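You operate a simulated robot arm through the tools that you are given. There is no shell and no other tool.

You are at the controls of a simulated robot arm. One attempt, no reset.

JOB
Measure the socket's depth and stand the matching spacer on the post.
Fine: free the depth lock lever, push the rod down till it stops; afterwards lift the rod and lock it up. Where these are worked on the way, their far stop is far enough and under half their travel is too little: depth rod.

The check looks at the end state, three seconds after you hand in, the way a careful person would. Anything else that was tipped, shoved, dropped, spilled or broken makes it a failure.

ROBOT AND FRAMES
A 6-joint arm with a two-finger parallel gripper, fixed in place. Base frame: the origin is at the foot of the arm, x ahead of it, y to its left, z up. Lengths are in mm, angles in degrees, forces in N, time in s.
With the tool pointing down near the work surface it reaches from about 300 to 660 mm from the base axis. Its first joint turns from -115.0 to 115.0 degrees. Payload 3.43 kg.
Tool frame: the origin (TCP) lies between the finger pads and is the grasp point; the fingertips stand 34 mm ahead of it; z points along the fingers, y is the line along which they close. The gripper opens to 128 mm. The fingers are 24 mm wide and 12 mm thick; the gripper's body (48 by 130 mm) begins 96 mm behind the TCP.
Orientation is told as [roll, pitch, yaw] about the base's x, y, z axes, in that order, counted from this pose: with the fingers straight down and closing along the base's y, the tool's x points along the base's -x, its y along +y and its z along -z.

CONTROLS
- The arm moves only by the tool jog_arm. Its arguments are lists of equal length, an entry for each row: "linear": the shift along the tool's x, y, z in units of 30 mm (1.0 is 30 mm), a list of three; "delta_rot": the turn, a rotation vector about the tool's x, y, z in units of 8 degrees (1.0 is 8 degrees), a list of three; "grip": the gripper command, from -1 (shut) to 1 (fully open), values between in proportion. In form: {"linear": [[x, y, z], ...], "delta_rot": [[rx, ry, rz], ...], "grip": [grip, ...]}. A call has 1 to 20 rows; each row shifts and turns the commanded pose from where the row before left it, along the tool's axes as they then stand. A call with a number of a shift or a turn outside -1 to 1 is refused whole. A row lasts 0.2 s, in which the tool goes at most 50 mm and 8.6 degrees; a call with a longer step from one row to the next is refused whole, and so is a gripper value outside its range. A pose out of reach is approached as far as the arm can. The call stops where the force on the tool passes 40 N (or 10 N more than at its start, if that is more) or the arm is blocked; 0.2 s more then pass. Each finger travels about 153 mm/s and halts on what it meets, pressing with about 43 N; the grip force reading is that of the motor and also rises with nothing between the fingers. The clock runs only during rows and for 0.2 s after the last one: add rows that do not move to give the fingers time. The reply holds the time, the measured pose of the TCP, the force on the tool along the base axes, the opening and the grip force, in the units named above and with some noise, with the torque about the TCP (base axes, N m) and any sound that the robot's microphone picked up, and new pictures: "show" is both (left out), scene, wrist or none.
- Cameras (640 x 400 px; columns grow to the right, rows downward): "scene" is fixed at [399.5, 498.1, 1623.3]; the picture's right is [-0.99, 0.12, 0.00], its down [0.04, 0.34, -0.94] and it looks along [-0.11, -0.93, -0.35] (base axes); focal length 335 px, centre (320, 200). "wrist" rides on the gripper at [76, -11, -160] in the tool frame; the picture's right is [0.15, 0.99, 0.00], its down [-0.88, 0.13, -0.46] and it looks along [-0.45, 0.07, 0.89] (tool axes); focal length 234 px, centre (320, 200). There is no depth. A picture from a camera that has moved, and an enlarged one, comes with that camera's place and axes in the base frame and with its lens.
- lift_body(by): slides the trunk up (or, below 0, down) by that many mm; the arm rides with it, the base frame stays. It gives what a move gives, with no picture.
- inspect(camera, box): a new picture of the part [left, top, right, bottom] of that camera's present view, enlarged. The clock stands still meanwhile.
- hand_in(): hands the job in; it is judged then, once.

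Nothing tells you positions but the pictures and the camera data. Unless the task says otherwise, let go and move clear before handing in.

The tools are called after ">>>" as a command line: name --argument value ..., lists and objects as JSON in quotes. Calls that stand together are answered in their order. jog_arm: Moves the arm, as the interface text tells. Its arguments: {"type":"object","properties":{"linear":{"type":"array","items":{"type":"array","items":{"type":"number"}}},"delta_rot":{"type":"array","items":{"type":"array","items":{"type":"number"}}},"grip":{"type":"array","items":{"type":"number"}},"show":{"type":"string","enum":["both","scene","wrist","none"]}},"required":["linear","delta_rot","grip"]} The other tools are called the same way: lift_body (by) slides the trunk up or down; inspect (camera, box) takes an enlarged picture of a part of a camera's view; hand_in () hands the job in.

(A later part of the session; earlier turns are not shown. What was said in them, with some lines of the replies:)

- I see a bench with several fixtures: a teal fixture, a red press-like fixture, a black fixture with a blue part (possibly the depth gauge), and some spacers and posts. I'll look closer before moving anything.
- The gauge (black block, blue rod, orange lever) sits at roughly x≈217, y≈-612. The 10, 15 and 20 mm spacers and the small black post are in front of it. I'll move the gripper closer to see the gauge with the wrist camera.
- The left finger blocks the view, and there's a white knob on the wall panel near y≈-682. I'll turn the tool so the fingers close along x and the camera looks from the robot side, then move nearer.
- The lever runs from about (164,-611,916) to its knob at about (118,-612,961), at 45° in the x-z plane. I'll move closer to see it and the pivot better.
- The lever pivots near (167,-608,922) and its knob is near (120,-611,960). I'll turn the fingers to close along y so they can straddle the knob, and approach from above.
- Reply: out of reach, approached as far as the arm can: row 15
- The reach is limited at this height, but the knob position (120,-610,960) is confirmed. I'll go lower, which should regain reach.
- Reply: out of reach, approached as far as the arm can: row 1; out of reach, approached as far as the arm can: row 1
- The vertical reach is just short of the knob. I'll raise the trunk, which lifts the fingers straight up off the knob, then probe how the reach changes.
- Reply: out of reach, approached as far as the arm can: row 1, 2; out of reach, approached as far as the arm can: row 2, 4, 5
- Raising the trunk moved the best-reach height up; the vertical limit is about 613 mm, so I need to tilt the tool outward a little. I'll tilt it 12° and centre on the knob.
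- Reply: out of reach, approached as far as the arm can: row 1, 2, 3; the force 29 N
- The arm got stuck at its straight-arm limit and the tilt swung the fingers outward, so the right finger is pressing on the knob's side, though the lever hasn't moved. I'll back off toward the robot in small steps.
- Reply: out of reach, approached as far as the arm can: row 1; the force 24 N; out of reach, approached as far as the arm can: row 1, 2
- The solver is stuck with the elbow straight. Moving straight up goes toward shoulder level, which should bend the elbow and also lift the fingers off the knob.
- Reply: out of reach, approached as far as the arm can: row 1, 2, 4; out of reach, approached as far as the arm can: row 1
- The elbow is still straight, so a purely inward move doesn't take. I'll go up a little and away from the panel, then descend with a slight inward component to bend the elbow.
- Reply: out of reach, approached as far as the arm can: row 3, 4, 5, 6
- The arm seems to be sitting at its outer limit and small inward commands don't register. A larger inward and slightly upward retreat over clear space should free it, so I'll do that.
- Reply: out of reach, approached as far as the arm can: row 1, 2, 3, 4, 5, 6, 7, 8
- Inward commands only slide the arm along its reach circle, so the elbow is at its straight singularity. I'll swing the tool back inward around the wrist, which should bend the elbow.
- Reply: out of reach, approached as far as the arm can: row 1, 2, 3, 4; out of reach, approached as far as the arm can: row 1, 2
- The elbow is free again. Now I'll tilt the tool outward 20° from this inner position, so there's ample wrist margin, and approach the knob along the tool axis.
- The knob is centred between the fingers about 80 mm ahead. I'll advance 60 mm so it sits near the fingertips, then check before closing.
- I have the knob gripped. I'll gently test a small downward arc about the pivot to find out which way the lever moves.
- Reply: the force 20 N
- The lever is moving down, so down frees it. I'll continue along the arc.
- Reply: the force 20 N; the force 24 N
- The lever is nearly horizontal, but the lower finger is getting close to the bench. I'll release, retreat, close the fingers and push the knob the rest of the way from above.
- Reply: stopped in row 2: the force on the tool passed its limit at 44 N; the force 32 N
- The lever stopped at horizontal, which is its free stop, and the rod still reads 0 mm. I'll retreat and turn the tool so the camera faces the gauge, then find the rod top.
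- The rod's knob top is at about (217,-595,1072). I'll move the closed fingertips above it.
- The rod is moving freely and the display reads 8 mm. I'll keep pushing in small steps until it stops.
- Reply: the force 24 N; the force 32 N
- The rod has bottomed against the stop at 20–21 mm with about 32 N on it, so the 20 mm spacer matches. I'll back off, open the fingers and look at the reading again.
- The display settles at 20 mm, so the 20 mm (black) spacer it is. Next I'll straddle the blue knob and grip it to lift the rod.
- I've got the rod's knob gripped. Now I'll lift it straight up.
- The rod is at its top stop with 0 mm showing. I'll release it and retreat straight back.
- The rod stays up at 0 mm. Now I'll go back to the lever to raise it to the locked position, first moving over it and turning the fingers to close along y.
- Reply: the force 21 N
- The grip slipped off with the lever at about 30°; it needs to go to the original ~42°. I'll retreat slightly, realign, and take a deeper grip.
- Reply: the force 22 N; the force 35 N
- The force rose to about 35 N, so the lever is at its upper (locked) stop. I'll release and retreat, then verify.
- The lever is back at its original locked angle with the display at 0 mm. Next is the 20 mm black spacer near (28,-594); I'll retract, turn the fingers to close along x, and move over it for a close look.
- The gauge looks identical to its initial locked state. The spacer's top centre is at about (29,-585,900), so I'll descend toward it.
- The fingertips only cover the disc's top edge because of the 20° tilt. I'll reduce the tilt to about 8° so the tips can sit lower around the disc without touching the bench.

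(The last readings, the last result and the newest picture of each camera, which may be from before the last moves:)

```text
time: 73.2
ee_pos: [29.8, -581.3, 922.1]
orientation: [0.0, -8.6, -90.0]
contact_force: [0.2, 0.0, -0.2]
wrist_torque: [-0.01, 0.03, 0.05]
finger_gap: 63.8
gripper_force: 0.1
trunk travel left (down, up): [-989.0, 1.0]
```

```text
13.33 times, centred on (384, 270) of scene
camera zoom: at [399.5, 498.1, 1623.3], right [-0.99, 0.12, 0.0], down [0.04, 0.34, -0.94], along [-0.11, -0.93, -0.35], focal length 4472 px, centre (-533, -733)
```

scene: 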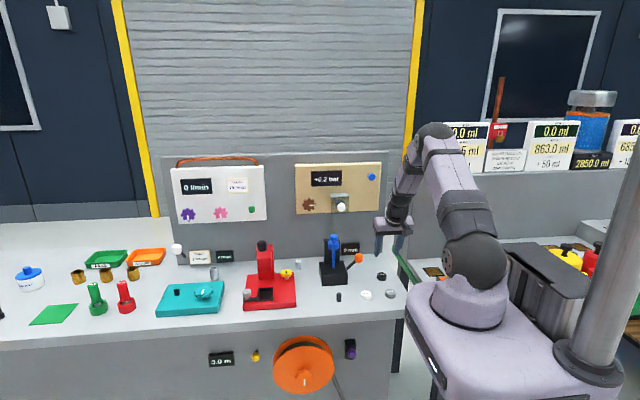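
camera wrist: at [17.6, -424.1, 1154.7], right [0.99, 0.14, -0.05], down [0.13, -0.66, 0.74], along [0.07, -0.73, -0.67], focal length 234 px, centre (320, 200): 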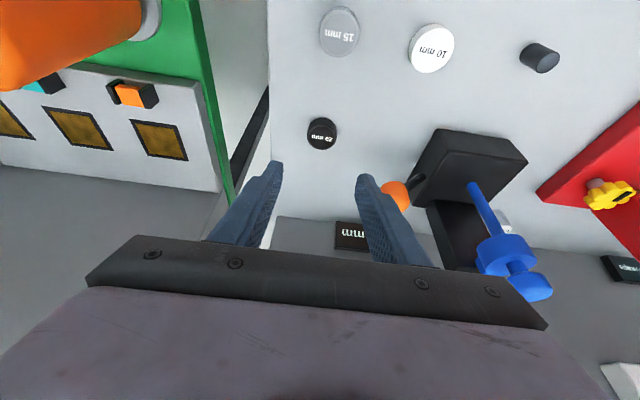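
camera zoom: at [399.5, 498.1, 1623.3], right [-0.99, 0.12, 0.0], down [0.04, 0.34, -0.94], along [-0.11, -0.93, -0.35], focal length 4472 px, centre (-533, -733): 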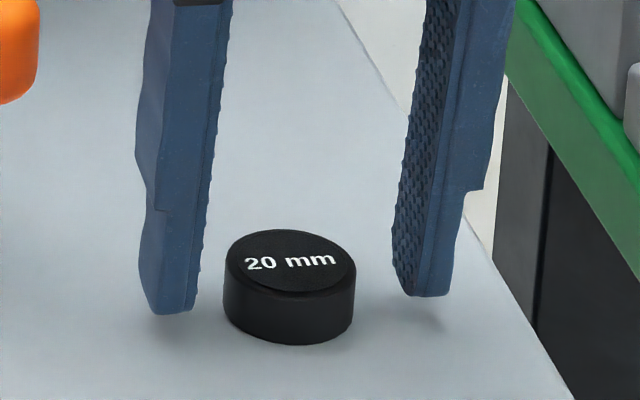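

>>> jog_arm --linear '[[0, 0, 0], [0, 0, 0], [0, 0, 0], [0, 0, 0]]' --delta_rot '[[0, 0, 0], [0, 0, 0], [0, 0, 0], [0, 0, 0]]' --grip '[-0.25, -0.35, -0.7, -0.7]' --show "none"

>>> inspect --camera "wrist" --box '[220, 70, 420, 270]'

>>> inspect --camera "scene" --box '[360, 255, 408, 285]'

```text
time: 74.2
ee_pos: [29.9, -581.6, 921.4]
orientation: [0.1, -8.5, -90.0]
contact_force: [-0.6, 0.5, 0.3]
wrist_torque: [-0.02, 0.0, -0.02]
finger_gap: 35.1
gripper_force: 42.9
trunk travel left (down, up): [-989.0, 1.0]
```

```text
2.00 times, centred on (320, 170) of wrist
camera zoom: at [18.6, -482.0, 1069.6], right [0.99, 0.14, -0.02], down [0.13, -0.8, 0.58], along [0.07, -0.58, -0.81], focal length 468 px, centre (320, 260)
```

zoom: 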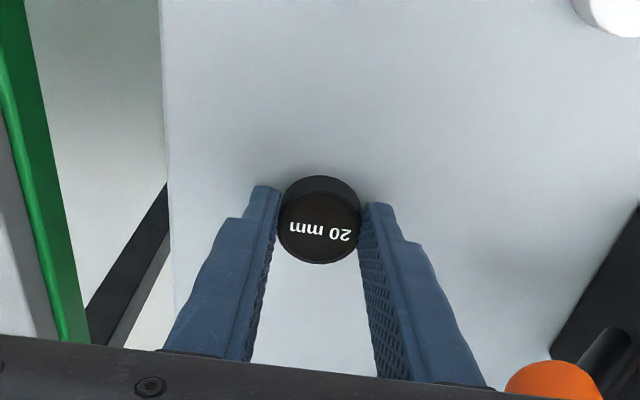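

```text
13.33 times, centred on (384, 270) of scene
camera zoom: at [399.5, 498.1, 1623.3], right [-0.99, 0.12, 0.0], down [0.04, 0.34, -0.94], along [-0.11, -0.93, -0.35], focal length 4472 px, centre (-533, -733)
```

zoom: 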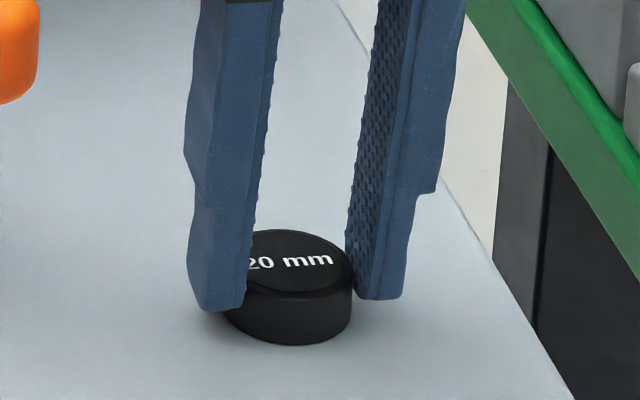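

The spacer is held at 35 mm. I'll lift it straight up and check it stays level.

>>> jog_arm --linear '[[-0.062, 0, -0.412], [-0.123, 0, -0.824], [-0.123, 0, -0.824], [-0.123, 0, -0.824], [0, 0, 0]]' --delta_rot '[[0, 0, 0], [0, 0, 0], [0, 0, 0], [0, 0, 0], [0, 0, 0]]' --grip '[-0.7, -0.7, -0.7, -0.7, -0.7]'

>>> inspect --camera "scene" --box '[350, 220, 414, 280]'

>>> inspect --camera "wrist" --box '[220, 70, 420, 270]'

```text
time: 75.4
ee_pos: [29.9, -583.5, 1010.0]
orientation: [0.0, -8.4, -90.0]
contact_force: [0.0, -0.4, 0.0]
wrist_torque: [-0.01, -0.01, -0.04]
finger_gap: 35.3
gripper_force: 42.6
trunk travel left (down, up): [-989.0, 1.0]
camera wrist: at [18.1, -483.3, 1156.7], right [0.99, 0.14, -0.02], down [0.13, -0.8, 0.58], along [0.07, -0.58, -0.81], focal length 234 px, centre (320, 200)
```

scene: 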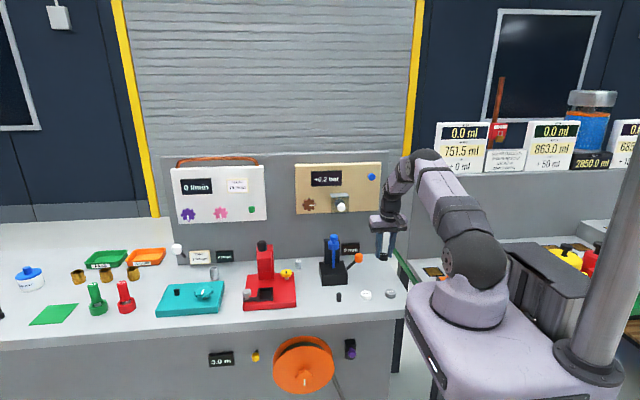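
wrist: 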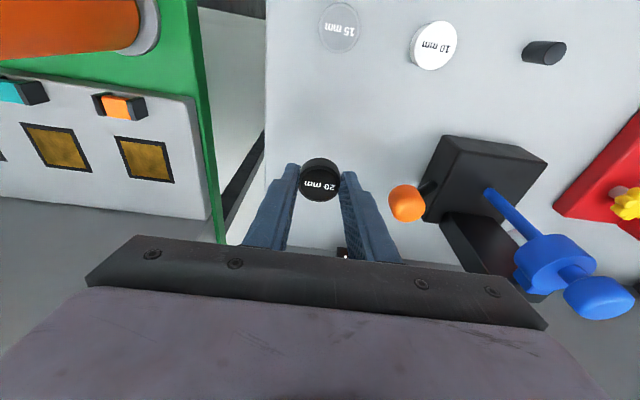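

```text
6.67 times, centred on (382, 250) of scene
camera zoom: at [399.5, 498.1, 1623.3], right [-0.99, 0.12, 0.0], down [0.04, 0.34, -0.94], along [-0.11, -0.93, -0.35], focal length 2236 px, centre (-93, -133)
```

zoom: 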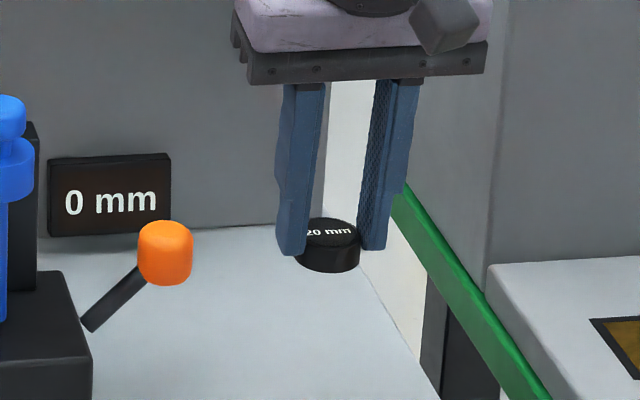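

```text
2.00 times, centred on (320, 170) of wrist
camera zoom: at [18.1, -483.3, 1156.7], right [0.99, 0.14, -0.02], down [0.13, -0.8, 0.58], along [0.07, -0.58, -0.81], focal length 468 px, centre (320, 260)
```

zoom: 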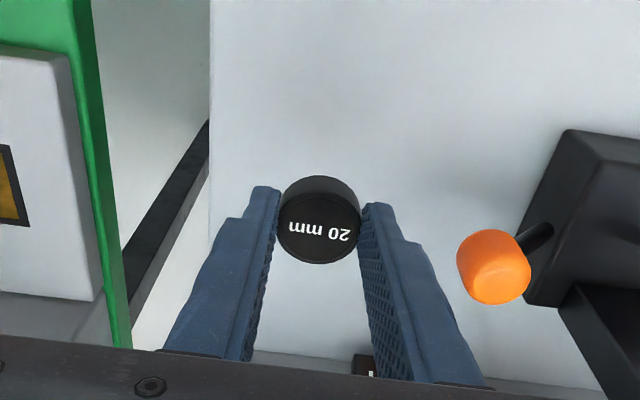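

The spacer is held level. Now I'll carry it toward the robot and then across to above the post near (219,-468).

>>> jog_arm --linear '[[0.9725, 0, -0.146], [0.9725, 0, -0.146], [0.9725, 0, -0.146], [0.9725, 0, -0.146], [0, 0.9, 0], [0, 0.9, 0], [0, 0.9, 0], [0, 0.9, 0], [0, 0.9, 0], [0, 0.9, 0], [0, 0.9, 0], [0, 0, 0]]' --delta_rot '[[0, 0, 0], [0, 0, 0], [0, 0, 0], [0, 0, 0], [0, 0, 0], [0, 0, 0], [0, 0, 0], [0, 0, 0], [0, 0, 0], [0, 0, 0], [0, 0, 0], [0, 0, 0]]' --grip '[-0.7, -0.7, -0.7, -0.7, -0.7, -0.7, -0.7, -0.7, -0.7, -0.7, -0.7, -0.7]'

>>> inspect --camera "wrist" --box '[220, 70, 420, 270]'

>>> inspect --camera "scene" --box '[310, 250, 374, 310]'

```text
time: 78.0
ee_pos: [218.3, -462.0, 1010.5]
orientation: [0.1, -8.6, -90.1]
contact_force: [0.3, -0.6, 0.7]
wrist_torque: [-0.01, -0.01, -0.01]
finger_gap: 35.5
gripper_force: 43.1
trunk travel left (down, up): [-989.0, 1.0]
camera wrist: at [206.6, -362.8, 1158.3], right [0.99, 0.14, -0.02], down [0.13, -0.8, 0.58], along [0.07, -0.58, -0.81], focal length 234 px, centre (320, 200)
```

scene: 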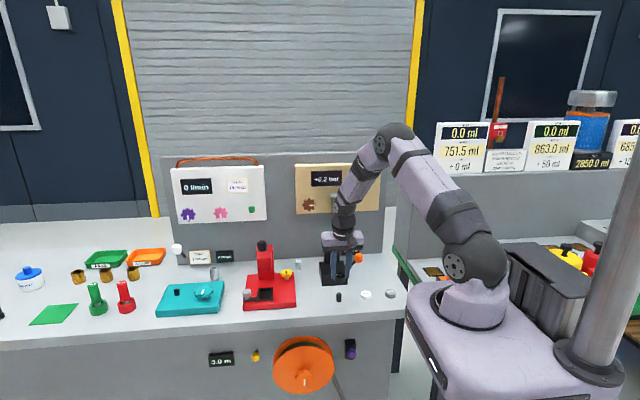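
wrist: 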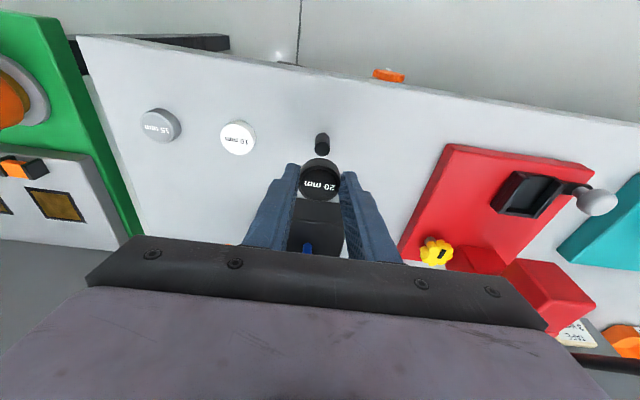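

```text
2.00 times, centred on (320, 170) of wrist
camera zoom: at [206.6, -362.8, 1158.3], right [0.99, 0.14, -0.02], down [0.13, -0.8, 0.58], along [0.07, -0.58, -0.81], focal length 468 px, centre (320, 260)
```

zoom: 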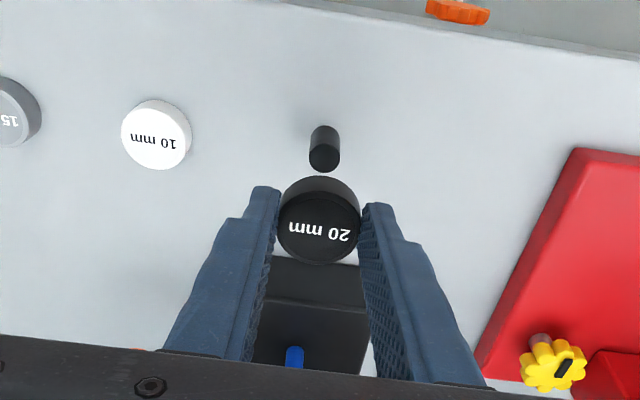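

```text
6.67 times, centred on (342, 280) of scene
camera zoom: at [399.5, 498.1, 1623.3], right [-0.99, 0.12, 0.0], down [0.04, 0.34, -0.94], along [-0.11, -0.93, -0.35], focal length 2236 px, centre (173, -333)
```

zoom: 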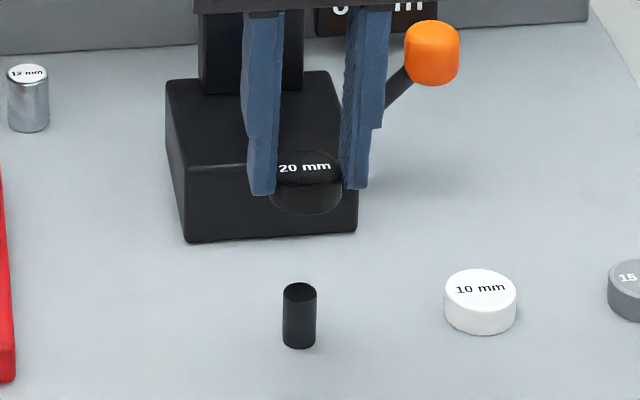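

The post top is at about (219,-467,914), and the spacer is within 2–3 mm of alignment. I'll correct the offset and descend to just above the post.

>>> jog_arm --linear '[[-0.096, 0.067, 0.014], [0.0867, 0, 0.571], [0.0867, 0, 0.571], [0.0867, 0, 0.571], [0, 0, 0]]' --delta_rot '[[0, 0, 0], [0, 0, 0], [0, 0, 0], [0, 0, 0], [0, 0, 0]]' --grip '[-0.7, -0.7, -0.7, -0.7, -0.7]' --show "none"

>>> inspect --camera "wrist" --box '[270, 120, 370, 220]'

>>> inspect --camera "scene" --box '[322, 270, 362, 310]'

```text
time: 79.2
ee_pos: [221.4, -464.7, 959.5]
orientation: [0.1, -8.6, -89.9]
contact_force: [-0.1, -0.3, 0.2]
wrist_torque: [-0.04, 0.01, 0.01]
finger_gap: 35.4
gripper_force: 42.9
trunk travel left (down, up): [-989.0, 1.0]
```

```text
4.00 times, centred on (320, 170) of wrist
camera zoom: at [209.8, -366.4, 1107.2], right [0.99, 0.14, -0.02], down [0.13, -0.8, 0.58], along [0.07, -0.58, -0.81], focal length 937 px, centre (320, 320)
```

zoom: 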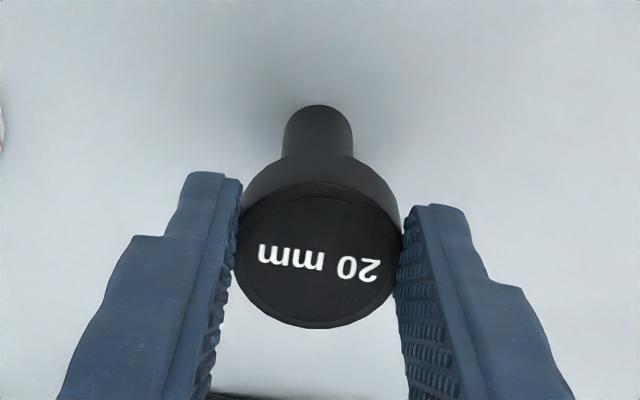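

```text
10.00 times, centred on (342, 290) of scene
camera zoom: at [399.5, 498.1, 1623.3], right [-0.99, 0.12, 0.0], down [0.04, 0.34, -0.94], along [-0.11, -0.93, -0.35], focal length 3354 px, centre (100, -700)
```

zoom: 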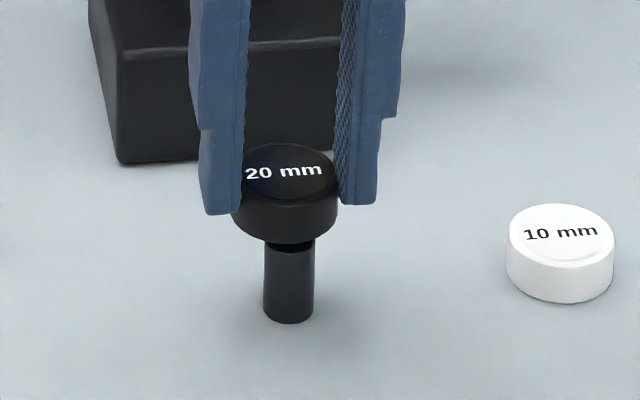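

>>> jog_arm --linear '[[0.015, 0, 0.099], [0.015, 0, 0.099], [0.0075, 0, 0.05], [0, 0, 0]]' --delta_rot '[[0, 0, 0], [0, 0, 0], [0, 0, 0], [0, 0, 0]]' --grip '[-0.7, -0.7, -0.7, -0.7]' --show "none"

>>> inspect --camera "scene" --box '[322, 270, 362, 310]'

```text
time: 80.2
ee_pos: [221.1, -466.5, 952.5]
orientation: [0.1, -8.6, -90.0]
contact_force: [-0.1, -0.4, 1.4]
wrist_torque: [0.0, 0.08, 0.01]
finger_gap: 35.7
gripper_force: 43.2
trunk travel left (down, up): [-989.0, 1.0]
```

```text
10.00 times, centred on (342, 290) of scene
camera zoom: at [399.5, 498.1, 1623.3], right [-0.99, 0.12, 0.0], down [0.04, 0.34, -0.94], along [-0.11, -0.93, -0.35], focal length 3354 px, centre (100, -700)
```

zoom: 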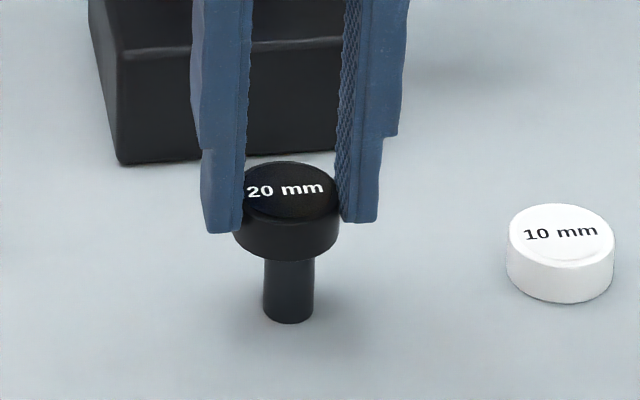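

>>> jog_arm --linear '[[0.005, 0, 0.033], [0, 0, 0]]' --delta_rot '[[0, 0, 0], [0, 0, 0]]' --grip '[-0.7, -0.7]' --show "none"

>>> inspect --camera "wrist" --box '[270, 120, 370, 220]'

```text
time: 80.8
ee_pos: [222.0, -465.7, 951.8]
orientation: [0.1, -8.7, -90.1]
contact_force: [1.1, 1.4, 7.8]
wrist_torque: [-0.01, -0.13, 0.02]
finger_gap: 35.1
gripper_force: 42.7
trunk travel left (down, up): [-989.0, 1.0]
```

```text
4.00 times, centred on (320, 170) of wrist
camera zoom: at [209.3, -366.0, 1099.3], right [0.99, 0.14, -0.02], down [0.13, -0.8, 0.58], along [0.07, -0.58, -0.81], focal length 937 px, centre (320, 320)
```

zoom: 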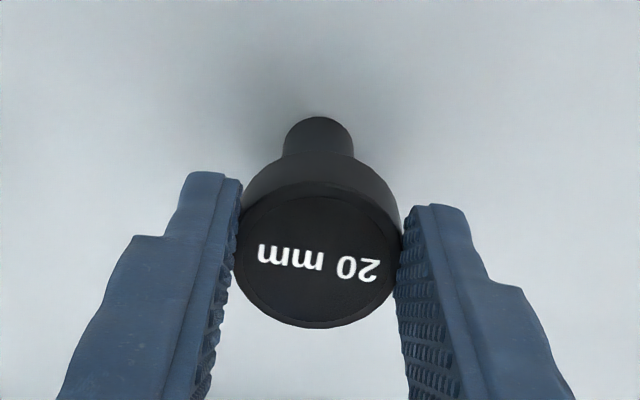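

The spacer is seated on the post with light contact. I'll ease off slightly and open the fingers gently.

>>> jog_arm --linear '[[-0.003, 0, -0.022], [0, 0, 0], [0, 0, 0], [0, 0, 0], [0, 0, 0]]' --delta_rot '[[0, 0, 0], [0, 0, 0], [0, 0, 0], [0, 0, 0], [0, 0, 0]]' --grip '[-0.7, -0.44, -0.4, -0.35, -0.25]' --show "none"

>>> inspect --camera "wrist" --box '[270, 120, 370, 220]'

>>> inspect --camera "scene" --box '[322, 270, 362, 310]'

```text
time: 82.0
ee_pos: [220.4, -464.9, 952.5]
orientation: [0.0, -8.6, -90.0]
contact_force: [0.2, 0.3, -0.2]
wrist_torque: [0.01, -0.01, -0.04]
finger_gap: 48.0
gripper_force: 0.1
trunk travel left (down, up): [-989.0, 1.0]
```

```text
4.00 times, centred on (320, 170) of wrist
camera zoom: at [209.1, -366.1, 1099.8], right [0.99, 0.14, -0.02], down [0.13, -0.8, 0.58], along [0.07, -0.58, -0.81], focal length 937 px, centre (320, 320)
```

zoom: 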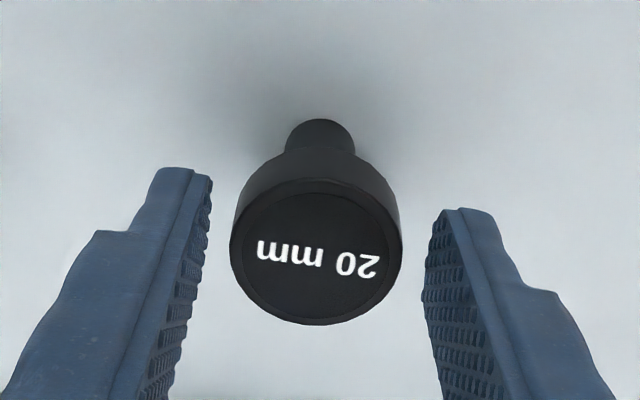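

```text
10.00 times, centred on (342, 290) of scene
camera zoom: at [399.5, 498.1, 1623.3], right [-0.99, 0.12, 0.0], down [0.04, 0.34, -0.94], along [-0.11, -0.93, -0.35], focal length 3354 px, centre (100, -700)
```

zoom: 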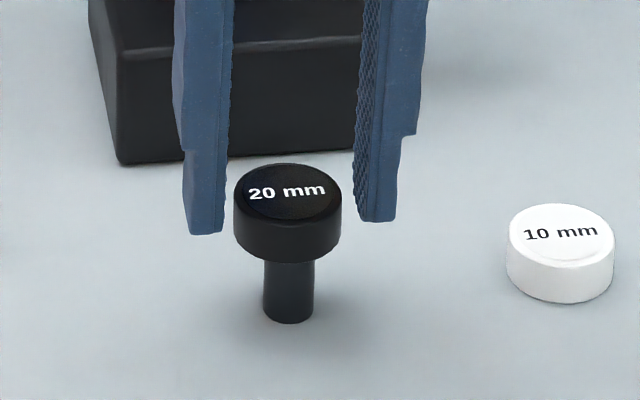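

The spacer stands centred on the post. I'll open wider and rise clear.

>>> jog_arm --linear '[[0, 0, 0], [0, 0, -0.3], [0, 0, -0.6], [0, 0, -1], [0, 0, -1], [0, 0, -1], [0, 0, -1], [0, 0, -1], [0, 0, 0]]' --delta_rot '[[0, 0, 0], [0, 0, 0], [0, 0, 0], [0, 0, 0], [0, 0, 0], [0, 0, 0], [0, 0, 0], [0, 0, 0], [0, 0, 0]]' --grip '[-0.05, -0.05, -0.05, -0.05, -0.05, -0.05, -0.05, -0.05, -0.05]'

>>> inspect --camera "scene" --box '[310, 220, 410, 310]'

>>> inspect --camera "scene" --box '[140, 220, 320, 330]'

>>> inspect --camera "scene" --box '[320, 230, 384, 290]'

>>> inspect --camera "scene" --box '[160, 150, 400, 260]'

```text
time: 84.0
ee_pos: [222.2, -437.8, 1126.7]
orientation: [0.0, -8.6, -90.0]
contact_force: [0.8, -0.3, -1.0]
wrist_torque: [0.03, -0.02, -0.03]
finger_gap: 60.9
gripper_force: 0.0
trunk travel left (down, up): [-989.0, 1.0]
camera wrist: at [209.9, -338.6, 1273.8], right [0.99, 0.15, -0.02], down [0.13, -0.8, 0.58], along [0.07, -0.58, -0.81], focal length 234 px, centre (320, 200)
```

scene: 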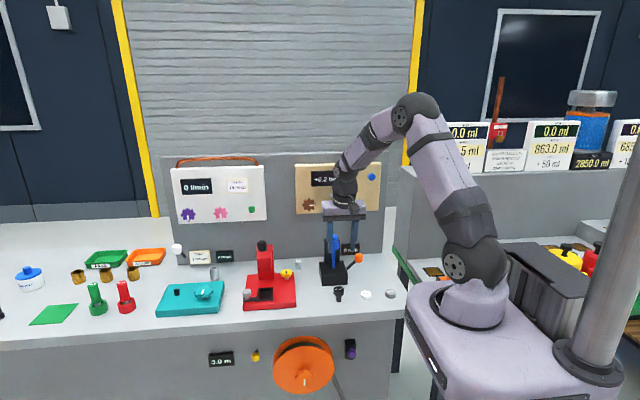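
wrist: 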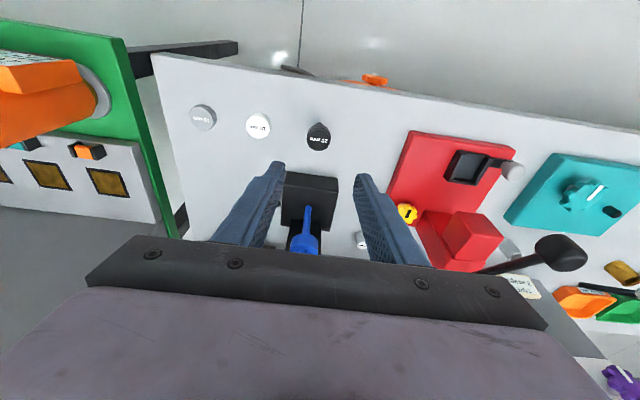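

```text
4.44 times, centred on (360, 265) of scene
camera zoom: at [399.5, 498.1, 1623.3], right [-0.99, 0.12, 0.0], down [0.04, 0.34, -0.94], along [-0.11, -0.93, -0.35], focal length 1491 px, centre (142, -89)
```

zoom: 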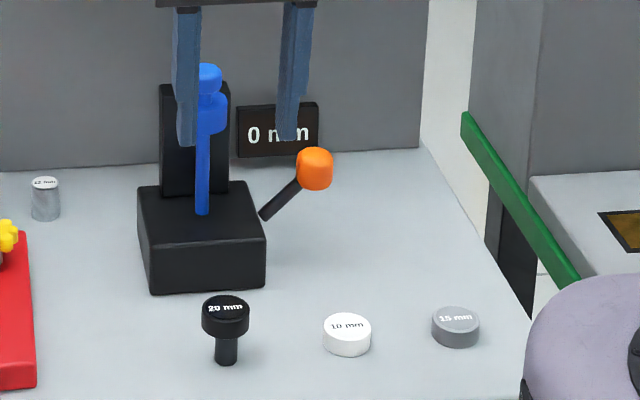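

```text
3.56 times, centred on (230, 275) of scene
camera zoom: at [399.5, 498.1, 1623.3], right [-0.99, 0.12, 0.0], down [0.04, 0.34, -0.94], along [-0.11, -0.93, -0.35], focal length 1193 px, centre (640, -67)
```

zoom: 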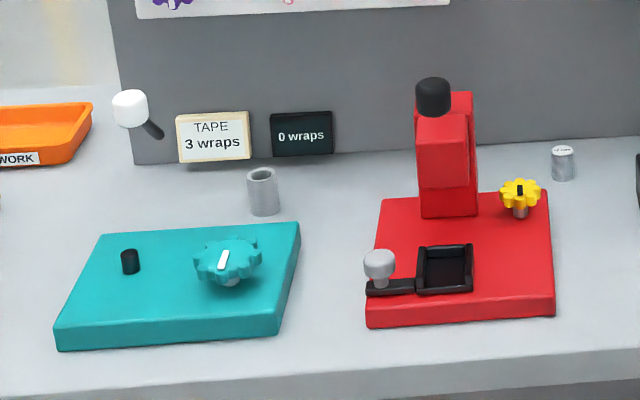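

```text
6.67 times, centred on (352, 260) of scene
camera zoom: at [399.5, 498.1, 1623.3], right [-0.99, 0.12, 0.0], down [0.04, 0.34, -0.94], along [-0.11, -0.93, -0.35], focal length 2236 px, centre (107, -200)
```

zoom: 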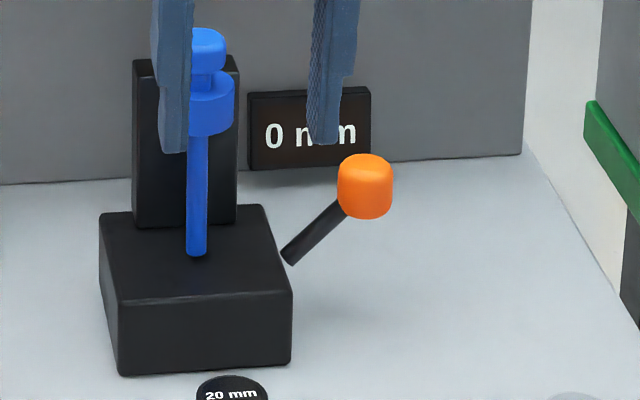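

```text
2.67 times, centred on (280, 205) of scene
camera zoom: at [399.5, 498.1, 1623.3], right [-0.99, 0.12, 0.0], down [0.04, 0.34, -0.94], along [-0.11, -0.93, -0.35], focal length 894 px, centre (427, 187)
```

zoom: 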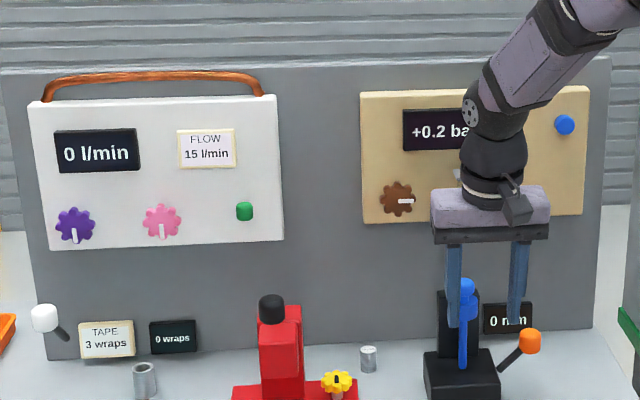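

The rod is up at 0 mm with the lever locked. The 20 mm spacer stands centred on the post, the other parts look undisturbed, and the gripper is open and clear. I'm handing in the job.

>>> hand_in

```text
The job is handed in.
```

I measured the socket at 20 mm, and the 20 mm spacer now stands centred on the post. The job is handed in; I have no result from the check yet.

- **Measurement:** I freed the lever and pushed the rod down to its stop. The display showed 21 mm under push and settled at 20 mm once I let go.
- **Gauge:** I lifted the rod to its top stop, where the display reads 0 mm. The lever is back at the angle it started from. My first grip on it slipped off partway, so I took a deeper hold and raised it until it met its stop. I did not test the lock by pressing on the rod again.
- **Everything else:** Early on the arm got stuck at full reach, and a finger pressed the side of the lever knob with about 29 N. The lever did not appear to move. In the last pictures nothing else looked disturbed, and the gripper was open and clear before I handed in.
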